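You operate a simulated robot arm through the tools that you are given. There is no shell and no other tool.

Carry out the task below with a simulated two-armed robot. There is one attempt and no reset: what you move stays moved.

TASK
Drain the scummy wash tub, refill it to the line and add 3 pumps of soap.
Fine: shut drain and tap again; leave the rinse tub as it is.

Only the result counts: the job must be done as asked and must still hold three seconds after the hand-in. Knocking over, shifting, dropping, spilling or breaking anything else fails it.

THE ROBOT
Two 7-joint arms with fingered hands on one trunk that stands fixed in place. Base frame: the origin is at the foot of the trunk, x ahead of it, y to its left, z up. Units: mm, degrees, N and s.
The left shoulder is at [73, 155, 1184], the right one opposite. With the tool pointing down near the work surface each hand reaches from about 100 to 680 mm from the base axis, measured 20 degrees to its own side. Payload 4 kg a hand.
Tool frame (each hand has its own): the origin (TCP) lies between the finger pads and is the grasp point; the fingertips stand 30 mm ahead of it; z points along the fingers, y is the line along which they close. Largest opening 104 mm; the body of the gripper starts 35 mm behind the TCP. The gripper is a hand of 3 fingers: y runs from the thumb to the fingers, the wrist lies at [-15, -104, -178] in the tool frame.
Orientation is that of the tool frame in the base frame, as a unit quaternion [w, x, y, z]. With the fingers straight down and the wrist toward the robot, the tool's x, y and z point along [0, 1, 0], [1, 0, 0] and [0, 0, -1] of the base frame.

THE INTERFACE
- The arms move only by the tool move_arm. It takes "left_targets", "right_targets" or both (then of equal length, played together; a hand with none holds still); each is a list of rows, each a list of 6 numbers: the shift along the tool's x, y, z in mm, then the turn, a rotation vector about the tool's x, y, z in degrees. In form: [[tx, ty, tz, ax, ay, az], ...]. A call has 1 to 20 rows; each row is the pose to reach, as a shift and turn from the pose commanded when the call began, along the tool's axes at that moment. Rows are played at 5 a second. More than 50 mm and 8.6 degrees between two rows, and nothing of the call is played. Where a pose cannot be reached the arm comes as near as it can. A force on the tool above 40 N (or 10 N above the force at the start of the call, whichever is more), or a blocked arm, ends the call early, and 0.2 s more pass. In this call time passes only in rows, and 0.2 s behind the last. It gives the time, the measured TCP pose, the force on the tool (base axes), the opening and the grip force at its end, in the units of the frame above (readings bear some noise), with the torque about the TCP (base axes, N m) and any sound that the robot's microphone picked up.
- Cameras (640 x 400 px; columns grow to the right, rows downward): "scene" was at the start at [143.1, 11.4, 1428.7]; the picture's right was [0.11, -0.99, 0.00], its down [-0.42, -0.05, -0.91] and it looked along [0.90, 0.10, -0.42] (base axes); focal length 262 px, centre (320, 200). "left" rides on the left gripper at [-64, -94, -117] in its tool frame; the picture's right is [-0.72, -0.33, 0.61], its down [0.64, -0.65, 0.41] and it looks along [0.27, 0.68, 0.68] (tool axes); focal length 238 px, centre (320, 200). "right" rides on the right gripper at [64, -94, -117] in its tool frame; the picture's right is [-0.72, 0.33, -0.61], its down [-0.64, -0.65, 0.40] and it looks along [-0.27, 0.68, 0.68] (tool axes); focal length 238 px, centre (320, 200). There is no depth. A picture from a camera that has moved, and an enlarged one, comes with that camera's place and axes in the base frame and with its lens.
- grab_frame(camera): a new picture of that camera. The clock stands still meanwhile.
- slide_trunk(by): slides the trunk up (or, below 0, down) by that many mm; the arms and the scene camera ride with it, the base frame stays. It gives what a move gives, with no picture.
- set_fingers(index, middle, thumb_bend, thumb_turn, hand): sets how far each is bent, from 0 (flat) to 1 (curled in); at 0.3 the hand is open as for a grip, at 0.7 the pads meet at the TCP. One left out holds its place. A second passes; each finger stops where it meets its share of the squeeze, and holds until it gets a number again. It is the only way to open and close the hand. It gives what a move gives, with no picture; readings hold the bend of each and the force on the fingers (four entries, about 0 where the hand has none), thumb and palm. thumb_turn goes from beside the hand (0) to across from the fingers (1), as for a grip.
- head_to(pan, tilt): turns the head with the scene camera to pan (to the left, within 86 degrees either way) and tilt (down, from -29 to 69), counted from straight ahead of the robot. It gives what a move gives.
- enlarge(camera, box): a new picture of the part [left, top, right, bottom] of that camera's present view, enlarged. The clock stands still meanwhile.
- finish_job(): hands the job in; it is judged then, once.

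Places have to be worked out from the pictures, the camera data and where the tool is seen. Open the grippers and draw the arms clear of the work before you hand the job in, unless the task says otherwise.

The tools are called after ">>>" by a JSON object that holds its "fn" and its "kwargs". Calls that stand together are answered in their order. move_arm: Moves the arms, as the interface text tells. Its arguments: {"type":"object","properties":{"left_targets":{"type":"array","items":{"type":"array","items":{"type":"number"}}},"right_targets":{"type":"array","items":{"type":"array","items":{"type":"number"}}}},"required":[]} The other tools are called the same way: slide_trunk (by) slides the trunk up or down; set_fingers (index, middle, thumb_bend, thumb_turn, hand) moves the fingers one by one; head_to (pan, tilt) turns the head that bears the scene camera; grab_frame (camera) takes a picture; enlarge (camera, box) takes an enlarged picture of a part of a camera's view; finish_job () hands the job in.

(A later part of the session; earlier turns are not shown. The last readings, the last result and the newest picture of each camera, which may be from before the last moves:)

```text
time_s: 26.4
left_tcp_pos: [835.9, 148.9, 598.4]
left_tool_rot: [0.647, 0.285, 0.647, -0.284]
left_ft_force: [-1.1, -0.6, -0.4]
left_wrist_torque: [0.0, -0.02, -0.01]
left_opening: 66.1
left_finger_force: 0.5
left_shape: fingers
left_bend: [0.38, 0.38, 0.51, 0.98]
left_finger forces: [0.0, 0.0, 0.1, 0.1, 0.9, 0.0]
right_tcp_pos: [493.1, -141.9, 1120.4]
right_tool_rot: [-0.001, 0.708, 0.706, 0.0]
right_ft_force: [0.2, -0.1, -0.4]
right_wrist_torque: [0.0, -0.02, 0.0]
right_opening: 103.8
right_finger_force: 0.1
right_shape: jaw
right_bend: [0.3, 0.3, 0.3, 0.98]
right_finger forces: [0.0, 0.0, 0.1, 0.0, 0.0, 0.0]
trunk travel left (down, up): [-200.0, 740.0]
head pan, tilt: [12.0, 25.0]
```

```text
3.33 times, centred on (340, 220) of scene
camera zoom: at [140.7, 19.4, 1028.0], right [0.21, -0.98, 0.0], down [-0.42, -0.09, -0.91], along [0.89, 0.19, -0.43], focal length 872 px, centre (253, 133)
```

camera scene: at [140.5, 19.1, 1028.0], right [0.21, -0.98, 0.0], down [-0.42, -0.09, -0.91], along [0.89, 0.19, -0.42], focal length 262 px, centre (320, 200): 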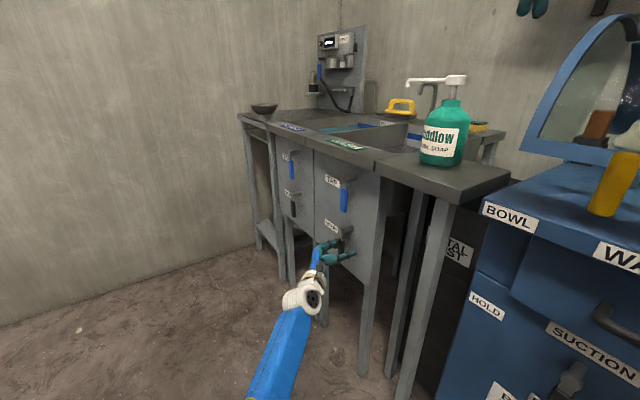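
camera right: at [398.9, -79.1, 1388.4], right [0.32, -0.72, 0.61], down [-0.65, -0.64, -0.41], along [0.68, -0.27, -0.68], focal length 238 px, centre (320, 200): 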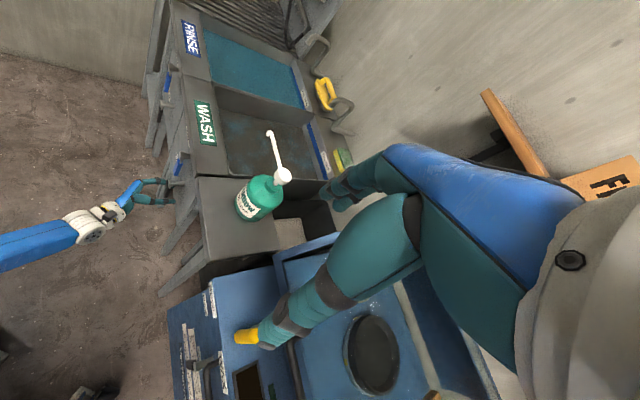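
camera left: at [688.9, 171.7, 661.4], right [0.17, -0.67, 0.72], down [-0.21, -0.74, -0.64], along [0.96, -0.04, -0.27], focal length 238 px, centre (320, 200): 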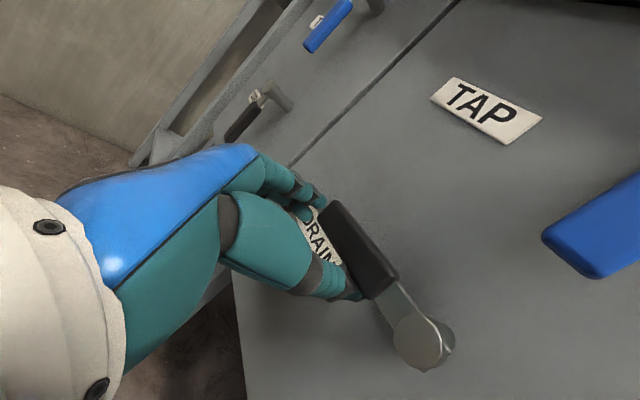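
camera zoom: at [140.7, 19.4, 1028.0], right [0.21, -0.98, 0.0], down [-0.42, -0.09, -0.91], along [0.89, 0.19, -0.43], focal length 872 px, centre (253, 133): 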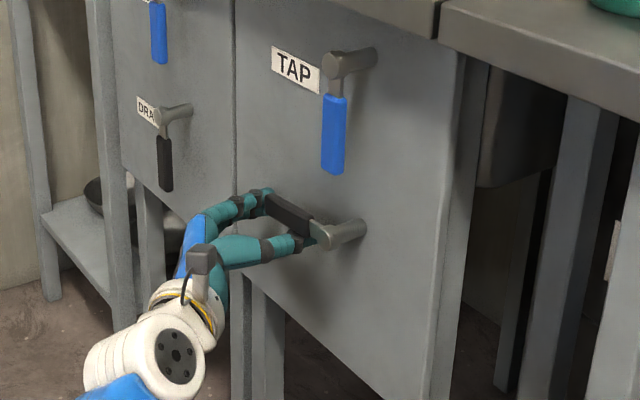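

The drain lever is now at about 86°, nearly horizontal. I'll push up a few mm more to reach full open and check for a stop, then look at the tub.

>>> {"fn": "move_arm", "kwargs": {"left_targets": [[-4, 2, 0, 0, 0, 0], [-8, 3, 0, 0, 0, 0]]}}

>>> {"fn": "grab_frame", "kwargs": {"camera": "left"}}

>>> {"fn": "grab_frame", "kwargs": {"camera": "right"}}

>>> {"fn": "grab_frame", "kwargs": {"camera": "scene"}}

```text
time_s: 27.0
left_tcp_pos: [840.3, 149.8, 605.6]
left_tool_rot: [0.647, 0.285, 0.647, -0.285]
left_ft_force: [-2.0, -0.4, -5.1]
left_wrist_torque: [0.09, -0.08, -0.07]
left_opening: 66.6
left_finger_force: 2.1
left_shape: fingers
left_bend: [0.38, 0.38, 0.51, 0.99]
left_finger forces: [0.0, 0.0, 0.0, 0.0, 3.9, 0.0]
right_tcp_pos: [493.2, -142.2, 1120.1]
right_tool_rot: [0.001, 0.708, 0.707, -0.001]
right_ft_force: [-1.2, -0.8, -0.5]
right_wrist_torque: [-0.01, 0.03, 0.03]
right_opening: 103.7
right_finger_force: 0.1
right_shape: jaw
right_bend: [0.3, 0.3, 0.3, 0.98]
right_finger forces: [0.0, 0.0, 0.0, 0.0, 0.1, 0.1]
trunk travel left (down, up): [-200.0, 740.0]
head pan, tilt: [12.0, 25.0]
```

```text
taken
camera left: at [691.7, 173.3, 668.6], right [0.17, -0.67, 0.72], down [-0.21, -0.74, -0.64], along [0.96, -0.04, -0.27], focal length 238 px, centre (320, 200)
```

left: 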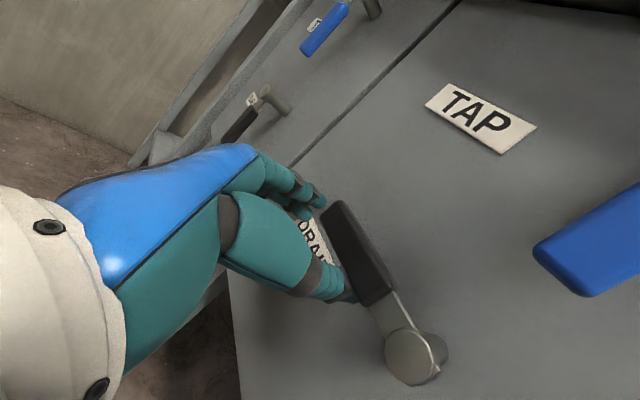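

```text
taken
camera right: at [399.3, -78.7, 1238.3], right [0.33, -0.72, 0.61], down [-0.65, -0.64, -0.4], along [0.68, -0.27, -0.68], focal length 238 px, centre (320, 200)
```

right: 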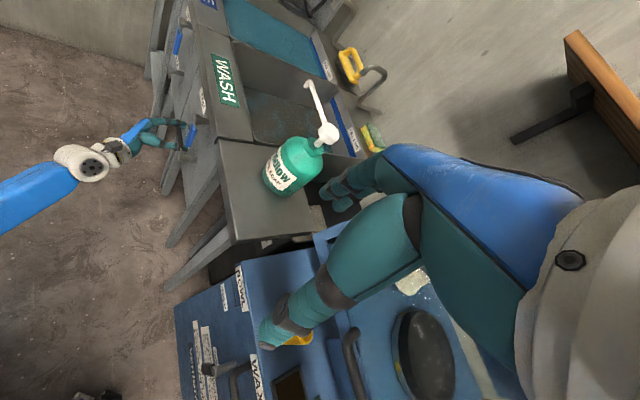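

```text
taken
camera scene: at [141.4, 19.5, 1027.8], right [0.21, -0.98, 0.0], down [-0.42, -0.09, -0.9], along [0.89, 0.19, -0.43], focal length 262 px, centre (320, 200)
```

scene: 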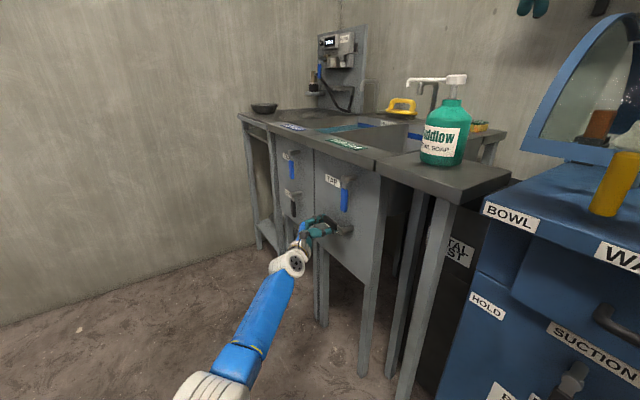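

The lever met its stop at about 90° (5 N). I'll zoom into the tub from the right hand's camera to see whether the water is going down.

>>> {"fn": "enlarge", "kwargs": {"camera": "right", "box": [200, 40, 400, 180]}}

>>> {"fn": "enlarge", "kwargs": {"camera": "scene", "box": [270, 90, 500, 190]}}

```text
2.86 times, centred on (300, 110) of right
camera zoom: at [399.3, -78.7, 1238.3], right [0.33, -0.72, 0.61], down [-0.65, -0.64, -0.4], along [0.68, -0.27, -0.68], focal length 681 px, centre (377, 457)
```

zoom: 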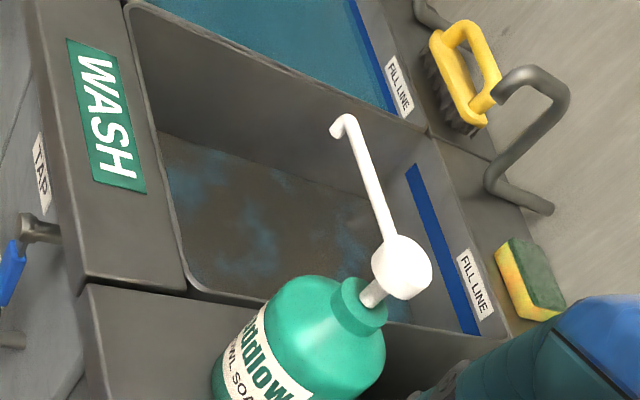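

```text
2.78 times, centred on (385, 140) of scene
camera zoom: at [141.4, 19.5, 1027.8], right [0.21, -0.98, 0.0], down [-0.42, -0.09, -0.9], along [0.89, 0.19, -0.43], focal length 728 px, centre (139, 367)
```

zoom: 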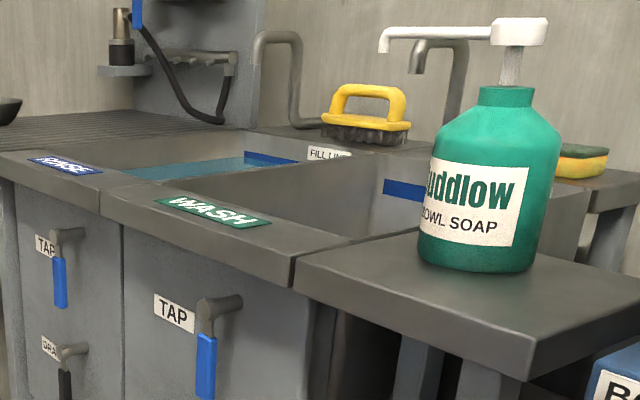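

The wash surface still shows the scummy brown layer low in the tub. I'll keep the lever held open and wait 4 s, then compare from the same view.

>>> {"fn": "move_arm", "kwargs": {"left_targets": [[0, 0, 0, 0, 0, 0], [0, 0, 0, 0, 0, 0], [0, 0, 0, 0, 0, 0], [0, 0, 0, 0, 0, 0], [0, 0, 0, 0, 0, 0], [0, 0, 0, 0, 0, 0], [0, 0, 0, 0, 0, 0], [0, 0, 0, 0, 0, 0], [0, 0, 0, 0, 0, 0], [0, 0, 0, 0, 0, 0], [0, 0, 0, 0, 0, 0], [0, 0, 0, 0, 0, 0], [0, 0, 0, 0, 0, 0], [0, 0, 0, 0, 0, 0], [0, 0, 0, 0, 0, 0], [0, 0, 0, 0, 0, 0], [0, 0, 0, 0, 0, 0], [0, 0, 0, 0, 0, 0], [0, 0, 0, 0, 0, 0], [0, 0, 0, 0, 0, 0]]}}

>>> {"fn": "enlarge", "kwargs": {"camera": "right", "box": [200, 40, 400, 180]}}

```text
time_s: 31.2
left_tcp_pos: [839.5, 151.3, 605.6]
left_tool_rot: [0.647, 0.285, 0.647, -0.285]
left_ft_force: [-2.3, -0.6, -4.8]
left_wrist_torque: [0.12, -0.09, -0.06]
left_opening: 66.4
left_finger_force: 2.1
left_shape: fingers
left_bend: [0.38, 0.38, 0.51, 0.99]
left_finger forces: [0.0, 0.0, 0.1, 0.0, 4.8, 0.1]
right_tcp_pos: [493.5, -141.2, 1121.4]
right_tool_rot: [0.0, 0.708, 0.706, 0.001]
right_ft_force: [-0.2, -0.6, 0.4]
right_wrist_torque: [0.02, -0.02, 0.04]
right_opening: 103.8
right_finger_force: 0.0
right_shape: jaw
right_bend: [0.3, 0.3, 0.3, 0.98]
right_finger forces: [0.1, 0.0, 0.0, 0.1, 0.0, 0.0]
trunk travel left (down, up): [-200.0, 740.0]
head pan, tilt: [12.0, 25.0]
```

```text
2.86 times, centred on (300, 110) of right
camera zoom: at [399.2, -78.5, 1238.4], right [0.33, -0.72, 0.61], down [-0.65, -0.64, -0.4], along [0.68, -0.27, -0.68], focal length 681 px, centre (377, 457)
```

zoom: 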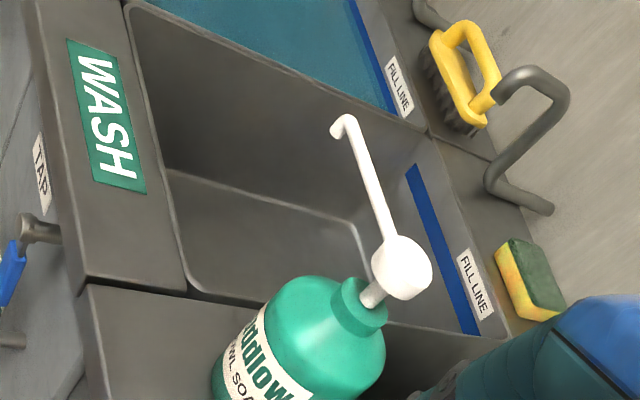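

The tub is now empty, showing bare grey bottom. I'll slip the thumb out from under the lever and bring it in above it, ready to push it back down, and then check the tub again.

>>> {"fn": "move_arm", "kwargs": {"left_targets": [[4, 0, 0, 0, 0, 0], [5, 0, -28, 0, 0, 0], [5, 0, -56, 0, 0, 0], [-24, 1, -56, 0, 0, 0], [-53, 2, -56, 0, 0, 0], [-53, 2, -28, 0, 0, 0], [-53, 2, 0, 0, 0, 0]]}}

>>> {"fn": "grab_frame", "kwargs": {"camera": "left"}}

>>> {"fn": "enlarge", "kwargs": {"camera": "right", "box": [200, 40, 400, 180]}}

>>> {"fn": "enlarge", "kwargs": {"camera": "scene", "box": [260, 160, 420, 280]}}

```text
time_s: 32.8
left_tcp_pos: [839.0, 150.0, 659.8]
left_tool_rot: [0.648, 0.285, 0.647, -0.284]
left_ft_force: [0.0, 0.6, -0.6]
left_wrist_torque: [-0.01, -0.01, -0.02]
left_opening: 65.5
left_finger_force: 0.1
left_shape: fingers
left_bend: [0.38, 0.38, 0.52, 0.98]
left_finger forces: [0.0, 0.1, 0.0, 0.2, 0.0, 0.0]
right_tcp_pos: [493.1, -142.7, 1120.4]
right_tool_rot: [-0.001, 0.708, 0.706, 0.0]
right_ft_force: [-0.8, -1.2, 0.7]
right_wrist_torque: [0.0, 0.0, 0.0]
right_opening: 103.5
right_finger_force: 0.1
right_shape: jaw
right_bend: [0.3, 0.3, 0.3, 0.98]
right_finger forces: [0.1, 0.0, 0.0, 0.0, 0.1, 0.0]
trunk travel left (down, up): [-200.0, 740.0]
head pan, tilt: [12.0, 25.0]
```

```text
taken
camera left: at [690.8, 173.2, 723.9], right [0.17, -0.67, 0.72], down [-0.21, -0.74, -0.64], along [0.96, -0.04, -0.27], focal length 238 px, centre (320, 200)
```

left: 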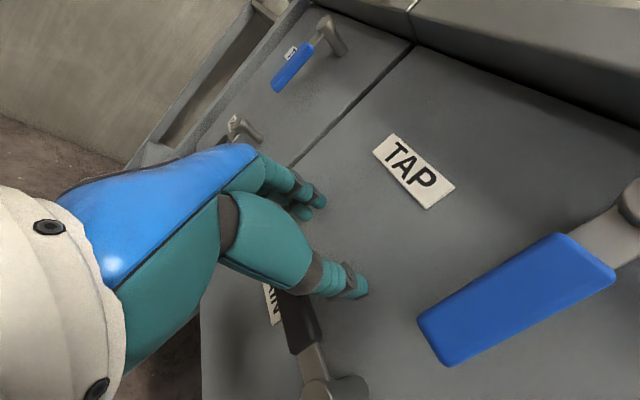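

```text
2.86 times, centred on (300, 110) of right
camera zoom: at [398.7, -79.5, 1238.5], right [0.33, -0.72, 0.61], down [-0.65, -0.64, -0.41], along [0.68, -0.27, -0.68], focal length 681 px, centre (377, 457)
```

zoom: 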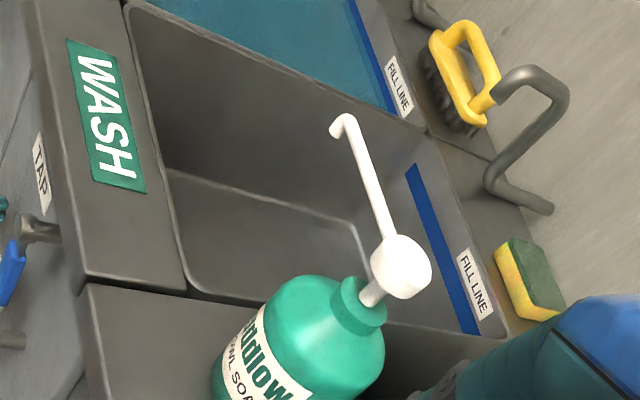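

```text
3.33 times, centred on (340, 220) of scene
camera zoom: at [140.7, 18.8, 1028.0], right [0.21, -0.98, 0.0], down [-0.42, -0.09, -0.91], along [0.89, 0.19, -0.42], focal length 872 px, centre (253, 133)
```

zoom: 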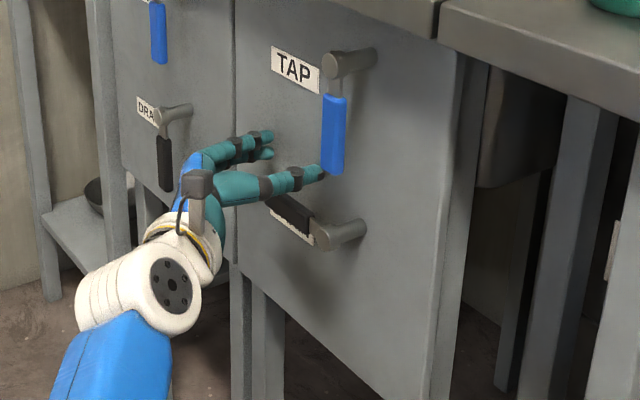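

The lever stays open at 90° and the tub is fully drained. Now I'll sweep the thumb down the reverse arc to bring the drain lever back to hanging straight down.

>>> {"fn": "move_arm", "kwargs": {"left_targets": [[14, -3, 0, 0, 0, 0], [23, 0, 0, 0, 0, 0], [32.7, 1.3, 0, 0, 0, 0], [42.2, 1.1, 0, 0, 0, 0], [51.5, -0.9, 0, 0, 0, 0], [60.3, -4.4, 0, 0, 0, 0], [68.3, -9.4, 0, 0, 0, 0], [75.4, -15.7, 0, 0, 0, 0], [81.3, -23.1, 0, 0, 0, 0]]}}

>>> {"fn": "grab_frame", "kwargs": {"camera": "left"}}

>>> {"fn": "enlarge", "kwargs": {"camera": "scene", "box": [260, 160, 420, 280]}}

```text
time_s: 34.8
left_tcp_pos: [822.5, 135.6, 576.9]
left_tool_rot: [0.647, 0.286, 0.647, -0.285]
left_ft_force: [1.3, 1.4, -0.2]
left_wrist_torque: [0.0, 0.04, 0.0]
left_opening: 63.4
left_finger_force: 0.7
left_shape: fingers
left_bend: [0.38, 0.38, 0.53, 0.97]
left_finger forces: [0.0, 0.0, 0.0, 0.0, 1.1, 0.1]
right_tcp_pos: [492.9, -142.1, 1120.8]
right_tool_rot: [0.001, 0.707, 0.707, 0.0]
right_ft_force: [0.5, 0.9, 0.5]
right_wrist_torque: [-0.02, 0.01, 0.02]
right_opening: 103.5
right_finger_force: 0.0
right_shape: jaw
right_bend: [0.3, 0.3, 0.3, 0.98]
right_finger forces: [0.0, 0.1, 0.1, 0.1, 0.0, 0.1]
trunk travel left (down, up): [-200.0, 740.0]
head pan, tilt: [12.0, 25.0]
```

```text
taken
camera left: at [674.9, 158.4, 640.4], right [0.17, -0.67, 0.72], down [-0.21, -0.74, -0.64], along [0.96, -0.04, -0.27], focal length 238 px, centre (320, 200)
```

left: 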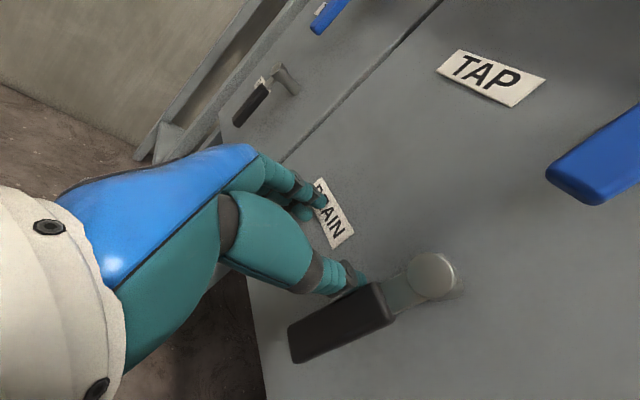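

```text
3.33 times, centred on (340, 220) of scene
camera zoom: at [140.7, 19.5, 1027.9], right [0.21, -0.98, 0.0], down [-0.42, -0.09, -0.91], along [0.89, 0.19, -0.43], focal length 872 px, centre (253, 133)
```

zoom: 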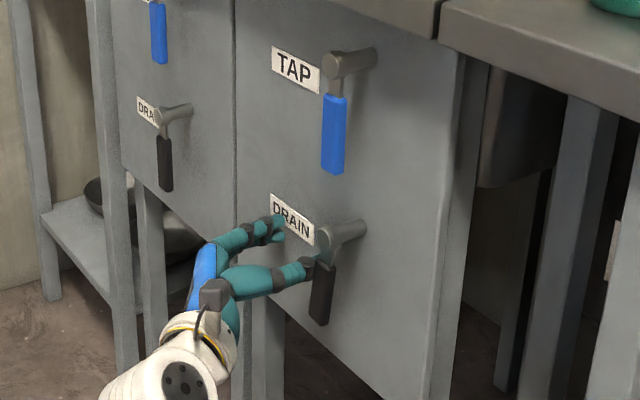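

The lever is within about 10° of closed. I'll push a bit further right until it meets its closed stop.

>>> {"fn": "move_arm", "kwargs": {"left_targets": [[2, -5, 0, 0, 0, 0], [3.5, -10, 0, 0, 0, 0], [4, -14, 0, 0, 0, 0]]}}

>>> {"fn": "grab_frame", "kwargs": {"camera": "left"}}

>>> {"fn": "enlarge", "kwargs": {"camera": "scene", "box": [260, 160, 420, 280]}}

```text
time_s: 35.6
left_tcp_pos: [813.5, 128.1, 573.6]
left_tool_rot: [0.648, 0.284, 0.647, -0.284]
left_ft_force: [6.9, 7.2, 2.5]
left_wrist_torque: [-0.09, 0.06, 0.01]
left_opening: 55.0
left_finger_force: 5.4
left_shape: fingers
left_bend: [0.38, 0.38, 0.58, 0.97]
left_finger forces: [0.0, 0.0, 0.0, 0.0, 10.3, 0.1]
right_tcp_pos: [492.7, -139.9, 1120.7]
right_tool_rot: [0.0, 0.707, 0.707, 0.0]
right_ft_force: [-0.2, -0.1, 0.4]
right_wrist_torque: [-0.01, -0.01, 0.02]
right_opening: 103.7
right_finger_force: 0.0
right_shape: jaw
right_bend: [0.3, 0.3, 0.3, 0.98]
right_finger forces: [0.1, 0.1, 0.0, 0.1, 0.0, 0.0]
trunk travel left (down, up): [-200.0, 740.0]
head pan, tilt: [12.0, 25.0]
```

```text
taken
camera left: at [665.0, 151.1, 636.8], right [0.17, -0.67, 0.72], down [-0.21, -0.74, -0.64], along [0.96, -0.04, -0.27], focal length 238 px, centre (320, 200)
```

left: 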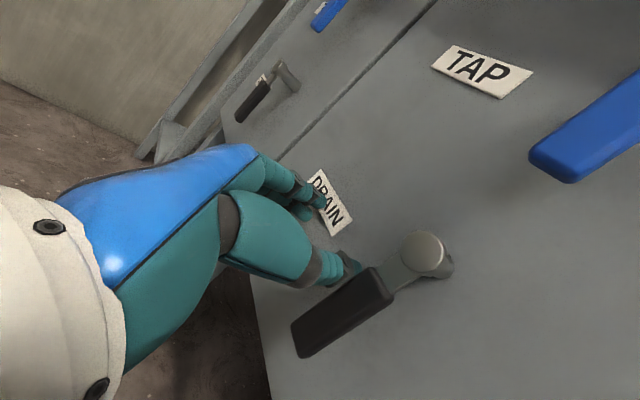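

```text
3.33 times, centred on (340, 220) of scene
camera zoom: at [141.1, 20.7, 1027.9], right [0.21, -0.98, 0.0], down [-0.42, -0.09, -0.9], along [0.89, 0.19, -0.43], focal length 872 px, centre (253, 133)
```

zoom: 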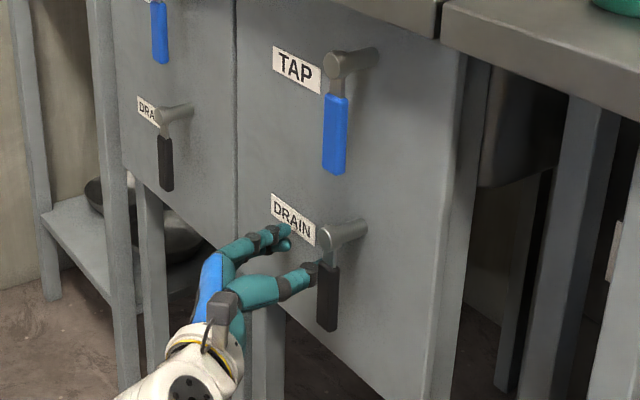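

The drain lever is back vertical against its closed stop (10 N). I'll back the hand off and move it up in front of the tap lever.

>>> {"fn": "move_arm", "kwargs": {"left_targets": [[0, 6, 0, 0, 0, 0], [0, 6, -30, 0, 0, 0], [0, 6, -62, 0, 0, 0], [-40, -14, -62, 0, 0, 0], [-80, -34, -62, 0, 0, 0], [-120, -48, -62, 0, 0, 0], [-154, -48, -62, 0, 0, 0]]}}

>>> {"fn": "set_fingers", "kwargs": {"hand": "left", "index": 0.48, "middle": 0.48, "thumb_bend": 0.5}}

>>> {"fn": "grab_frame", "kwargs": {"camera": "left"}}

>>> {"fn": "enlarge", "kwargs": {"camera": "scene", "box": [260, 120, 420, 260]}}

>>> {"fn": "enlarge", "kwargs": {"camera": "right", "box": [200, 0, 400, 180]}}

```text
time_s: 37.2
left_tcp_pos: [735.6, 139.1, 729.6]
left_tool_rot: [0.647, 0.285, 0.647, -0.285]
left_ft_force: [-0.2, 0.0, 0.1]
left_wrist_torque: [-0.01, 0.02, 0.01]
left_opening: 64.7
left_finger_force: 0.1
left_shape: fingers
left_bend: [0.38, 0.38, 0.52, 0.98]
left_finger forces: [0.0, 0.0, 0.0, 0.0, 0.1, 0.1]
right_tcp_pos: [493.2, -142.4, 1121.5]
right_tool_rot: [0.001, 0.708, 0.706, 0.001]
right_ft_force: [0.2, -0.3, 0.0]
right_wrist_torque: [0.05, 0.01, -0.01]
right_opening: 103.6
right_finger_force: 0.0
right_shape: jaw
right_bend: [0.3, 0.3, 0.3, 0.98]
right_finger forces: [0.0, 0.0, 0.0, 0.0, 0.0, 0.1]
trunk travel left (down, up): [-200.0, 740.0]
head pan, tilt: [12.0, 25.0]
```

```text
time_s: 38.2
left_tcp_pos: [736.4, 139.0, 729.5]
left_tool_rot: [0.647, 0.285, 0.647, -0.285]
left_ft_force: [-0.3, 0.1, -0.6]
left_wrist_torque: [0.03, 0.02, -0.02]
left_opening: 54.6
left_finger_force: 0.0
left_shape: fingers
left_bend: [0.48, 0.48, 0.5, 0.98]
left_finger forces: [0.0, 0.0, 0.0, 0.1, 0.0, 0.0]
right_tcp_pos: [491.9, -141.7, 1120.3]
right_tool_rot: [0.0, 0.708, 0.706, 0.0]
right_ft_force: [-0.5, -0.5, 0.2]
right_wrist_torque: [0.03, -0.03, 0.0]
right_opening: 103.7
right_finger_force: 0.1
right_shape: jaw
right_bend: [0.3, 0.3, 0.3, 0.98]
right_finger forces: [0.1, 0.0, 0.0, 0.0, 0.1, 0.0]
trunk travel left (down, up): [-200.0, 740.0]
head pan, tilt: [12.0, 25.0]
```

```text
taken
camera left: at [588.3, 161.5, 792.5], right [0.17, -0.67, 0.72], down [-0.21, -0.74, -0.64], along [0.96, -0.04, -0.27], focal length 238 px, centre (320, 200)
```

left: 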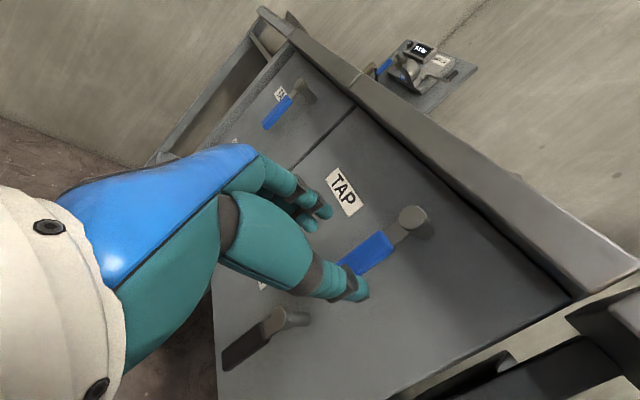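

```text
2.86 times, centred on (340, 190) of scene
camera zoom: at [140.5, 19.1, 1028.0], right [0.21, -0.98, 0.0], down [-0.42, -0.09, -0.91], along [0.89, 0.19, -0.42], focal length 747 px, centre (263, 229)
```

zoom: 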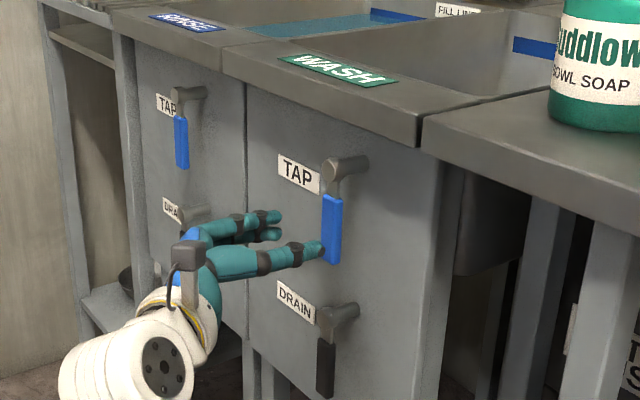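

```text
2.22 times, centred on (300, 90) of right
camera zoom: at [398.6, -79.1, 1238.6], right [0.32, -0.72, 0.61], down [-0.65, -0.64, -0.41], along [0.68, -0.27, -0.68], focal length 530 px, centre (364, 444)
```

zoom: 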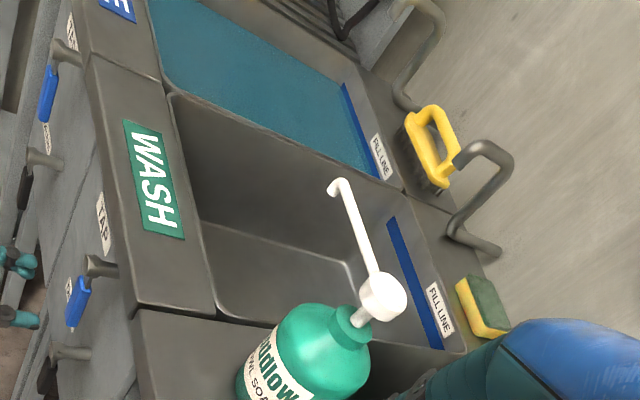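

The drain lever hangs vertical, and the hand is in front of the tap lever with it aligned between thumb and fingers. I'll move in 60 mm to straddle it, and look closely at the fill line stripes for reference.

>>> {"fn": "move_arm", "kwargs": {"left_targets": [[0, 0, 20, 0, 0, 0], [0, 0, 40, 0, 0, 0], [0, 0, 60, 0, 0, 0]]}}

>>> {"fn": "grab_frame", "kwargs": {"camera": "left"}}

>>> {"fn": "enlarge", "kwargs": {"camera": "right", "box": [260, 0, 380, 80]}}

>>> {"fn": "enlarge", "kwargs": {"camera": "right", "box": [270, 60, 390, 160]}}

```text
time_s: 39.0
left_tcp_pos: [776.5, 95.3, 728.8]
left_tool_rot: [0.648, 0.285, 0.647, -0.284]
left_ft_force: [0.3, -0.4, -0.5]
left_wrist_torque: [0.0, -0.02, -0.01]
left_opening: 54.6
left_finger_force: 0.1
left_shape: fingers
left_bend: [0.48, 0.48, 0.5, 0.98]
left_finger forces: [0.0, 0.0, 0.0, 0.1, 0.1, 0.0]
right_tcp_pos: [492.1, -142.4, 1121.6]
right_tool_rot: [0.0, 0.708, 0.706, 0.0]
right_ft_force: [-0.5, -0.1, 0.3]
right_wrist_torque: [0.0, 0.0, 0.03]
right_opening: 103.8
right_finger_force: 0.0
right_shape: jaw
right_bend: [0.3, 0.3, 0.3, 0.98]
right_finger forces: [0.1, 0.0, 0.0, 0.0, 0.0, 0.0]
trunk travel left (down, up): [-200.0, 740.0]
head pan, tilt: [12.0, 25.0]
```

```text
taken
camera left: at [628.6, 117.8, 791.7], right [0.17, -0.67, 0.72], down [-0.21, -0.74, -0.64], along [0.96, -0.04, -0.27], focal length 238 px, centre (320, 200)
```

left: 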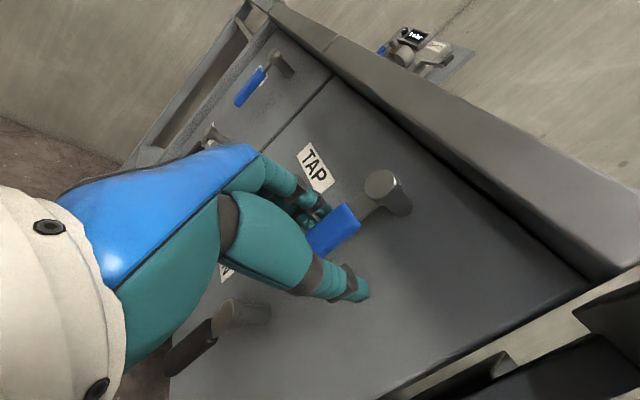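

```text
5.00 times, centred on (320, 40) of right
camera zoom: at [398.8, -79.6, 1238.5], right [0.33, -0.72, 0.61], down [-0.65, -0.64, -0.41], along [0.68, -0.27, -0.68], focal length 1192 px, centre (320, 1000)
```

zoom: 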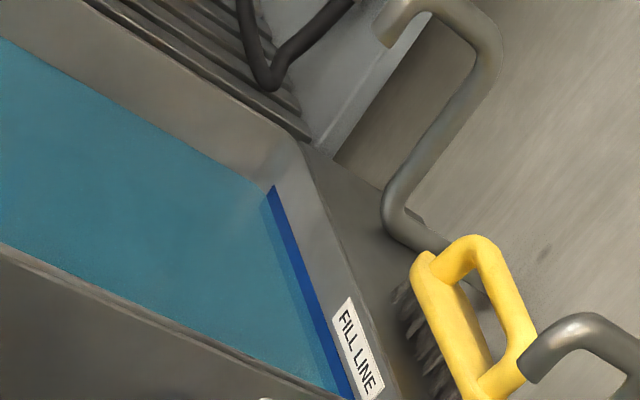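

```text
4.00 times, centred on (330, 110) of right
camera zoom: at [398.8, -79.6, 1238.5], right [0.33, -0.72, 0.61], down [-0.65, -0.64, -0.41], along [0.68, -0.27, -0.68], focal length 953 px, centre (280, 560)
```

zoom: 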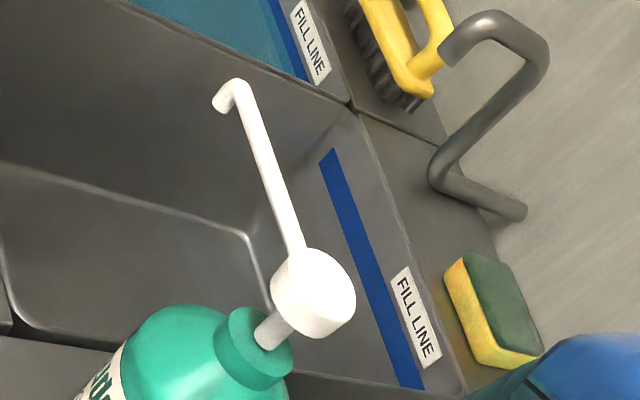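

The rinse waterline crosses about the middle of its blue stripe, so I'll use mid-stripe as the target. Before opening the tap, I want to check that the wash faucet's spout really ends over the wash tub.

>>> {"fn": "enlarge", "kwargs": {"camera": "scene", "box": [300, 60, 500, 170]}}

>>> {"fn": "enlarge", "kwargs": {"camera": "right", "box": [320, 30, 400, 130]}}

```text
3.20 times, centred on (400, 115) of scene
camera zoom: at [140.7, 18.7, 1028.0], right [0.21, -0.98, 0.0], down [-0.42, -0.09, -0.91], along [0.89, 0.19, -0.42], focal length 837 px, centre (64, 472)
```

zoom: 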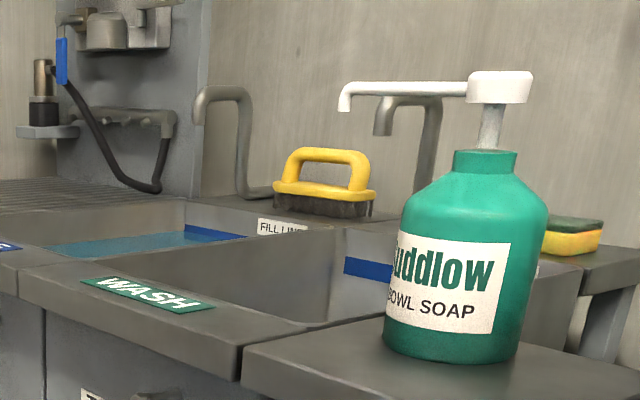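

```text
4.00 times, centred on (360, 80) of right
camera zoom: at [398.8, -79.6, 1238.5], right [0.33, -0.72, 0.61], down [-0.65, -0.64, -0.41], along [0.68, -0.27, -0.68], focal length 953 px, centre (160, 680)
```

zoom: 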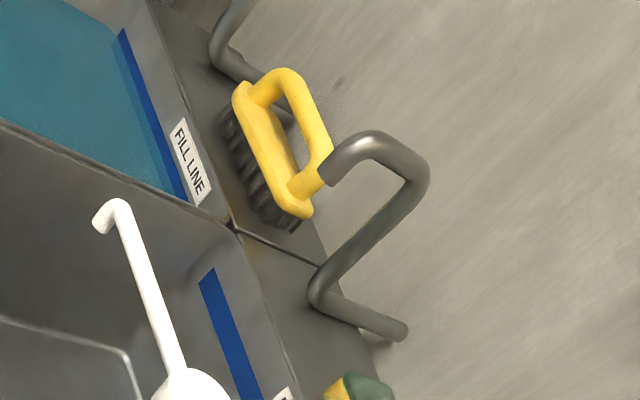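

The wash spout ends at about [1190, -122, 977], just inside the tub's back wall (stripe at [1240, -105, 825]), so the water will land in the tub. I'll open the tap partially (about 35°) with the thumb and watch.

>>> {"fn": "move_arm", "kwargs": {"left_targets": [[0, 10, 0, 0, 0, 0], [0, 20, 0, 0, 0, 0], [0, 29, 0, 0, 0, 0], [-1, 38, 0, 0, 0, 0], [-3, 46, 0, 0, 0, 0]]}}

>>> {"fn": "grab_frame", "kwargs": {"camera": "left"}}

>>> {"fn": "enlarge", "kwargs": {"camera": "right", "box": [200, 0, 400, 180]}}

```text
time_s: 40.2
left_tcp_pos: [809.5, 125.0, 730.6]
left_tool_rot: [0.647, 0.285, 0.647, -0.286]
left_ft_force: [-1.3, -0.3, -2.5]
left_wrist_torque: [0.08, -0.05, -0.01]
left_opening: 57.0
left_finger_force: 1.2
left_shape: fingers
left_bend: [0.48, 0.48, 0.48, 0.98]
left_finger forces: [0.0, 0.1, 0.0, 0.0, 2.3, 0.0]
right_tcp_pos: [492.5, -142.6, 1120.7]
right_tool_rot: [-0.001, 0.708, 0.706, 0.002]
right_ft_force: [-0.6, 0.3, 0.0]
right_wrist_torque: [0.02, 0.03, 0.03]
right_opening: 103.5
right_finger_force: 0.1
right_shape: jaw
right_bend: [0.3, 0.3, 0.3, 0.98]
right_finger forces: [0.1, 0.0, 0.0, 0.0, 0.0, 0.1]
trunk travel left (down, up): [-200.0, 740.0]
head pan, tilt: [12.0, 25.0]
```

```text
taken
camera left: at [661.4, 148.2, 793.9], right [0.17, -0.67, 0.72], down [-0.21, -0.74, -0.64], along [0.96, -0.04, -0.27], focal length 238 px, centre (320, 200)
```

left: 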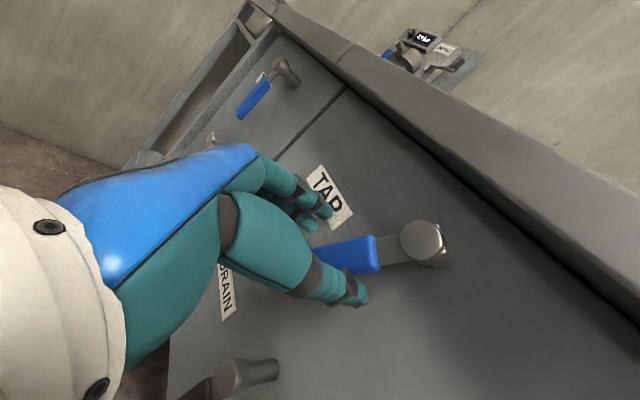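

```text
2.22 times, centred on (300, 90) of right
camera zoom: at [398.8, -79.0, 1238.5], right [0.33, -0.72, 0.61], down [-0.65, -0.64, -0.41], along [0.68, -0.27, -0.68], focal length 530 px, centre (364, 444)
```

zoom: 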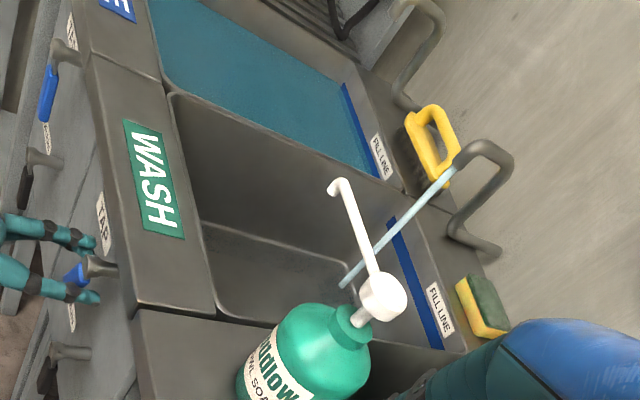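

Water is now running from the spout into the wash tub with the tap at about 33°. I'll wait 2 s and measure how the level rises.

>>> {"fn": "move_arm", "kwargs": {"left_targets": [[0, 0, 0, 0, 0, 0], [0, 0, 0, 0, 0, 0], [0, 0, 0, 0, 0, 0], [0, 0, 0, 0, 0, 0], [0, 0, 0, 0, 0, 0], [0, 0, 0, 0, 0, 0], [0, 0, 0, 0, 0, 0], [0, 0, 0, 0, 0, 0], [0, 0, 0, 0, 0, 0], [0, 0, 0, 0, 0, 0]]}}

>>> {"fn": "enlarge", "kwargs": {"camera": "right", "box": [220, 50, 380, 170]}}

```text
time_s: 42.4
left_tcp_pos: [808.9, 124.7, 729.7]
left_tool_rot: [0.647, 0.286, 0.646, -0.285]
left_ft_force: [-1.9, -0.7, -1.7]
left_wrist_torque: [0.05, -0.03, -0.06]
left_opening: 56.1
left_finger_force: 0.8
left_shape: fingers
left_bend: [0.48, 0.48, 0.49, 0.98]
left_finger forces: [0.1, 0.0, 0.1, 0.0, 1.2, 0.0]
right_tcp_pos: [492.6, -142.1, 1120.8]
right_tool_rot: [-0.001, 0.708, 0.706, 0.001]
right_ft_force: [0.5, -0.5, -0.3]
right_wrist_torque: [0.0, -0.04, 0.02]
right_opening: 103.9
right_finger_force: 0.1
right_shape: jaw
right_bend: [0.3, 0.3, 0.3, 0.98]
right_finger forces: [0.0, 0.1, 0.1, 0.0, 0.0, 0.0]
trunk travel left (down, up): [-200.0, 740.0]
head pan, tilt: [12.0, 25.0]
```

```text
3.33 times, centred on (300, 110) of right
camera zoom: at [398.7, -79.1, 1238.6], right [0.32, -0.72, 0.61], down [-0.65, -0.64, -0.41], along [0.68, -0.27, -0.68], focal length 794 px, centre (387, 500)
```

zoom: 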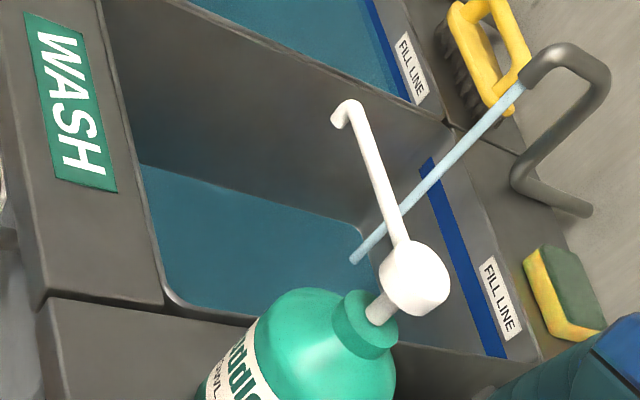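

The bottom is now covered with clean water but the level is still very low. I'll wait 4 s more and compare to get a rate.

>>> {"fn": "move_arm", "kwargs": {"left_targets": [[0, 0, 0, 0, 0, 0], [0, 0, 0, 0, 0, 0], [0, 0, 0, 0, 0, 0], [0, 0, 0, 0, 0, 0], [0, 0, 0, 0, 0, 0], [0, 0, 0, 0, 0, 0], [0, 0, 0, 0, 0, 0], [0, 0, 0, 0, 0, 0], [0, 0, 0, 0, 0, 0], [0, 0, 0, 0, 0, 0], [0, 0, 0, 0, 0, 0], [0, 0, 0, 0, 0, 0], [0, 0, 0, 0, 0, 0], [0, 0, 0, 0, 0, 0], [0, 0, 0, 0, 0, 0], [0, 0, 0, 0, 0, 0], [0, 0, 0, 0, 0, 0], [0, 0, 0, 0, 0, 0], [0, 0, 0, 0, 0, 0]]}}

>>> {"fn": "enlarge", "kwargs": {"camera": "right", "box": [220, 50, 380, 170]}}

```text
time_s: 46.4
left_tcp_pos: [809.3, 125.1, 729.7]
left_tool_rot: [0.647, 0.286, 0.647, -0.286]
left_ft_force: [-0.7, 0.4, -0.5]
left_wrist_torque: [0.05, -0.02, -0.02]
left_opening: 55.6
left_finger_force: 0.2
left_shape: fingers
left_bend: [0.48, 0.48, 0.5, 0.98]
left_finger forces: [0.0, 0.1, 0.0, 0.0, 0.6, 0.1]
right_tcp_pos: [493.2, -141.7, 1121.0]
right_tool_rot: [0.0, 0.708, 0.707, 0.001]
right_ft_force: [0.5, -0.2, 0.3]
right_wrist_torque: [0.04, 0.0, 0.01]
right_opening: 104.1
right_finger_force: 0.0
right_shape: jaw
right_bend: [0.3, 0.3, 0.3, 0.98]
right_finger forces: [0.0, 0.0, 0.1, 0.0, 0.0, 0.0]
trunk travel left (down, up): [-200.0, 740.0]
head pan, tilt: [12.0, 25.0]
```

```text
3.33 times, centred on (300, 110) of right
camera zoom: at [398.6, -79.1, 1238.6], right [0.32, -0.72, 0.61], down [-0.65, -0.64, -0.41], along [0.68, -0.27, -0.68], focal length 794 px, centre (387, 500)
```

zoom: 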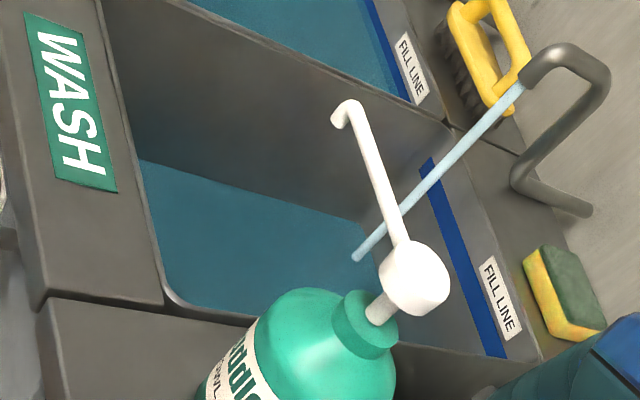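

The level is rising only about 2 mm/s at this opening, which would take over a minute. I'll clear the fingers and push the tap wider open for the bulk of the fill, then throttle back near the line.

>>> {"fn": "set_fingers", "kwargs": {"hand": "left", "index": 0.38, "middle": 0.38}}

>>> {"fn": "move_arm", "kwargs": {"left_targets": [[-3.4, 9.2, 0, 0, 0, 0], [-7.7, 17.6, 0, 0, 0, 0], [-13.4, 25.2, 0, 0, 0, 0], [-20.3, 31.7, 0, 0, 0, 0], [-28.2, 36.9, 0, 0, 0, 0], [-31, 38.5, 0, 0, 0, 0]]}}

>>> {"fn": "grab_frame", "kwargs": {"camera": "left"}}

>>> {"fn": "enlarge", "kwargs": {"camera": "right", "box": [220, 50, 380, 170]}}

```text
time_s: 47.4
left_tcp_pos: [808.3, 124.4, 731.1]
left_tool_rot: [0.648, 0.285, 0.646, -0.285]
left_ft_force: [-0.3, 0.3, -0.5]
left_wrist_torque: [0.03, 0.01, -0.01]
left_opening: 67.9
left_finger_force: 0.1
left_shape: fingers
left_bend: [0.38, 0.38, 0.5, 0.98]
left_finger forces: [0.0, 0.1, 0.0, 0.0, 0.5, 0.0]
right_tcp_pos: [492.8, -142.8, 1121.1]
right_tool_rot: [-0.001, 0.707, 0.707, 0.0]
right_ft_force: [-0.6, 0.2, 0.0]
right_wrist_torque: [-0.01, 0.01, 0.02]
right_opening: 103.6
right_finger_force: 0.1
right_shape: jaw
right_bend: [0.3, 0.3, 0.3, 0.98]
right_finger forces: [0.0, 0.1, 0.0, 0.1, 0.0, 0.0]
trunk travel left (down, up): [-200.0, 740.0]
head pan, tilt: [12.0, 25.0]
```

```text
time_s: 48.8
left_tcp_pos: [837.6, 150.5, 762.9]
left_tool_rot: [0.648, 0.285, 0.646, -0.286]
left_ft_force: [-0.5, -0.4, -0.2]
left_wrist_torque: [0.05, -0.04, -0.01]
left_opening: 68.0
left_finger_force: 0.6
left_shape: fingers
left_bend: [0.38, 0.38, 0.49, 0.98]
left_finger forces: [0.0, 0.0, 0.0, 0.0, 0.7, 0.1]
right_tcp_pos: [493.1, -141.1, 1121.2]
right_tool_rot: [-0.001, 0.708, 0.707, 0.001]
right_ft_force: [0.4, 0.0, -0.5]
right_wrist_torque: [0.01, 0.01, -0.02]
right_opening: 103.8
right_finger_force: 0.1
right_shape: jaw
right_bend: [0.3, 0.3, 0.3, 0.98]
right_finger forces: [0.0, 0.1, 0.1, 0.0, 0.0, 0.0]
trunk travel left (down, up): [-200.0, 740.0]
head pan, tilt: [12.0, 25.0]
```

```text
taken
camera left: at [689.6, 174.8, 825.4], right [0.17, -0.67, 0.72], down [-0.21, -0.74, -0.64], along [0.96, -0.04, -0.27], focal length 238 px, centre (320, 200)
```

left: 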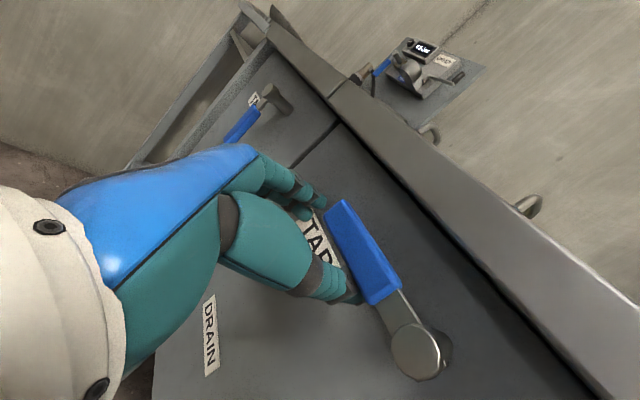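

```text
3.33 times, centred on (300, 110) of right
camera zoom: at [398.6, -79.0, 1238.6], right [0.32, -0.72, 0.61], down [-0.65, -0.64, -0.41], along [0.68, -0.27, -0.68], focal length 794 px, centre (387, 500)
```

zoom: 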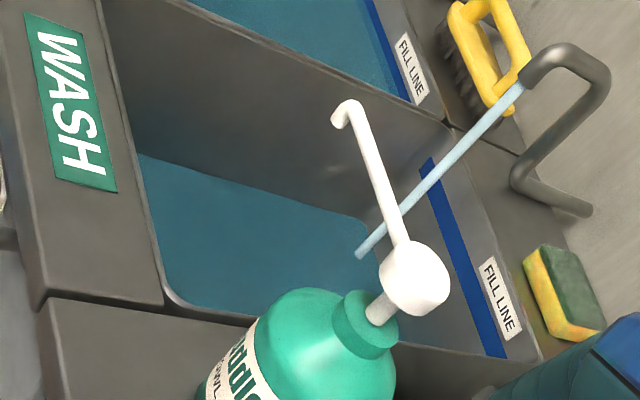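

The tap is at about 88° now. While it fills, I'll slip the thumb out and bring it in above the lever (keeping below the apron edge at z≈824), ready to throttle back.

>>> {"fn": "move_arm", "kwargs": {"left_targets": [[3, 0, 0, 0, 0, 0], [4, 0, -30, 0, 0, 0], [4, 0, -58, 0, 0, 0], [-24, 2, -58, 0, 0, 0], [-51, 4, -58, 0, 0, 0], [-51, 4, -30, 0, 0, 0], [-51, 4, -6.5, 0, 0, 0]]}}

>>> {"fn": "grab_frame", "kwargs": {"camera": "left"}}

>>> {"fn": "enlarge", "kwargs": {"camera": "right", "box": [220, 50, 380, 170]}}

```text
time_s: 50.4
left_tcp_pos: [835.3, 159.9, 813.2]
left_tool_rot: [0.648, 0.285, 0.647, -0.284]
left_ft_force: [-1.0, 0.3, -0.7]
left_wrist_torque: [0.01, 0.01, -0.02]
left_opening: 67.6
left_finger_force: 0.0
left_shape: fingers
left_bend: [0.38, 0.38, 0.5, 0.98]
left_finger forces: [0.1, 0.1, 0.0, 0.1, 0.0, 0.1]
right_tcp_pos: [492.7, -143.1, 1121.0]
right_tool_rot: [-0.001, 0.708, 0.706, 0.0]
right_ft_force: [0.5, 0.3, 0.1]
right_wrist_torque: [0.0, 0.02, 0.02]
right_opening: 103.7
right_finger_force: 0.0
right_shape: jaw
right_bend: [0.3, 0.3, 0.3, 0.98]
right_finger forces: [0.0, 0.0, 0.1, 0.1, 0.0, 0.0]
trunk travel left (down, up): [-200.0, 740.0]
head pan, tilt: [12.0, 25.0]
```

```text
taken
camera left: at [687.8, 182.6, 876.3], right [0.17, -0.67, 0.72], down [-0.21, -0.74, -0.64], along [0.96, -0.04, -0.27], focal length 238 px, centre (320, 200)
```

left: 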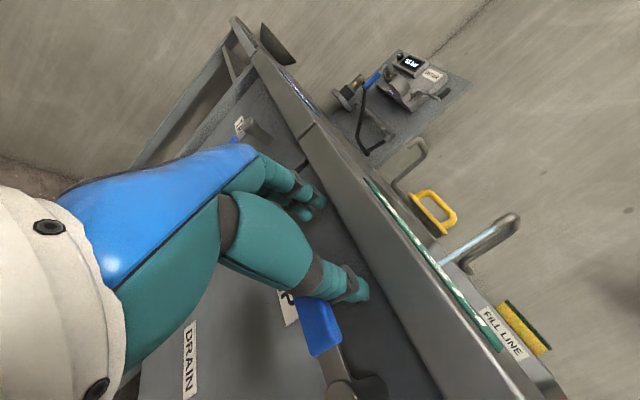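

```text
3.33 times, centred on (300, 110) of right
camera zoom: at [398.7, -79.4, 1238.5], right [0.33, -0.72, 0.61], down [-0.65, -0.64, -0.41], along [0.68, -0.27, -0.68], focal length 794 px, centre (387, 500)
```

zoom: 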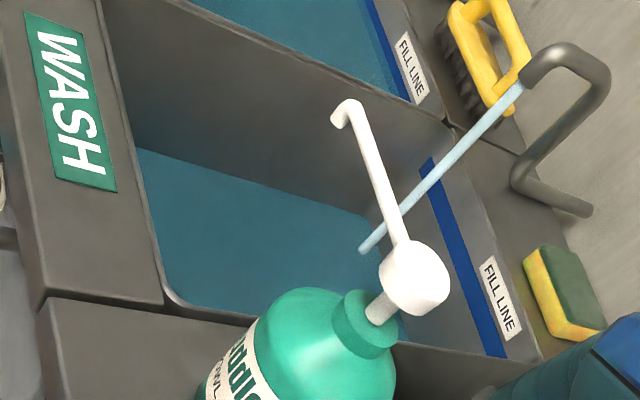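

The level is climbing at roughly 4 mm/s at full open; I estimate the surface near z≈725 against the line near 825. I'll wait in 4 s steps, checking each time.

>>> {"fn": "move_arm", "kwargs": {"left_targets": [[0, 0, 0, 0, 0, 0], [0, 0, 0, 0, 0, 0], [0, 0, 0, 0, 0, 0], [0, 0, 0, 0, 0, 0], [0, 0, 0, 0, 0, 0], [0, 0, 0, 0, 0, 0], [0, 0, 0, 0, 0, 0], [0, 0, 0, 0, 0, 0], [0, 0, 0, 0, 0, 0], [0, 0, 0, 0, 0, 0], [0, 0, 0, 0, 0, 0], [0, 0, 0, 0, 0, 0], [0, 0, 0, 0, 0, 0], [0, 0, 0, 0, 0, 0], [0, 0, 0, 0, 0, 0], [0, 0, 0, 0, 0, 0], [0, 0, 0, 0, 0, 0], [0, 0, 0, 0, 0, 0], [0, 0, 0, 0, 0, 0]]}}

>>> {"fn": "enlarge", "kwargs": {"camera": "right", "box": [220, 50, 380, 170]}}

```text
time_s: 54.4
left_tcp_pos: [835.6, 160.2, 813.1]
left_tool_rot: [0.647, 0.285, 0.647, -0.286]
left_ft_force: [-0.2, 0.1, -0.1]
left_wrist_torque: [0.0, 0.03, 0.01]
left_opening: 67.8
left_finger_force: 0.0
left_shape: fingers
left_bend: [0.38, 0.38, 0.5, 0.98]
left_finger forces: [0.0, 0.0, 0.1, 0.0, 0.0, 0.0]
right_tcp_pos: [492.6, -141.8, 1122.0]
right_tool_rot: [0.0, 0.707, 0.707, 0.001]
right_ft_force: [0.2, 0.3, 0.4]
right_wrist_torque: [0.0, 0.01, 0.01]
right_opening: 103.6
right_finger_force: 0.0
right_shape: jaw
right_bend: [0.3, 0.3, 0.3, 0.98]
right_finger forces: [0.1, 0.0, 0.1, 0.0, 0.0, 0.0]
trunk travel left (down, up): [-200.0, 740.0]
head pan, tilt: [12.0, 25.0]
```

```text
3.33 times, centred on (300, 110) of right
camera zoom: at [398.6, -78.9, 1238.6], right [0.32, -0.72, 0.61], down [-0.65, -0.64, -0.41], along [0.68, -0.27, -0.68], focal length 794 px, centre (387, 500)
```

zoom: 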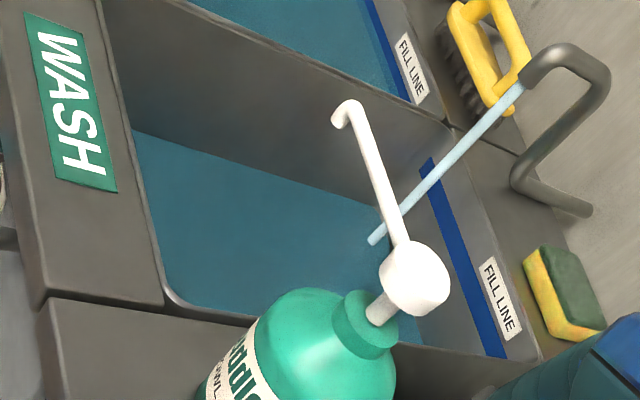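

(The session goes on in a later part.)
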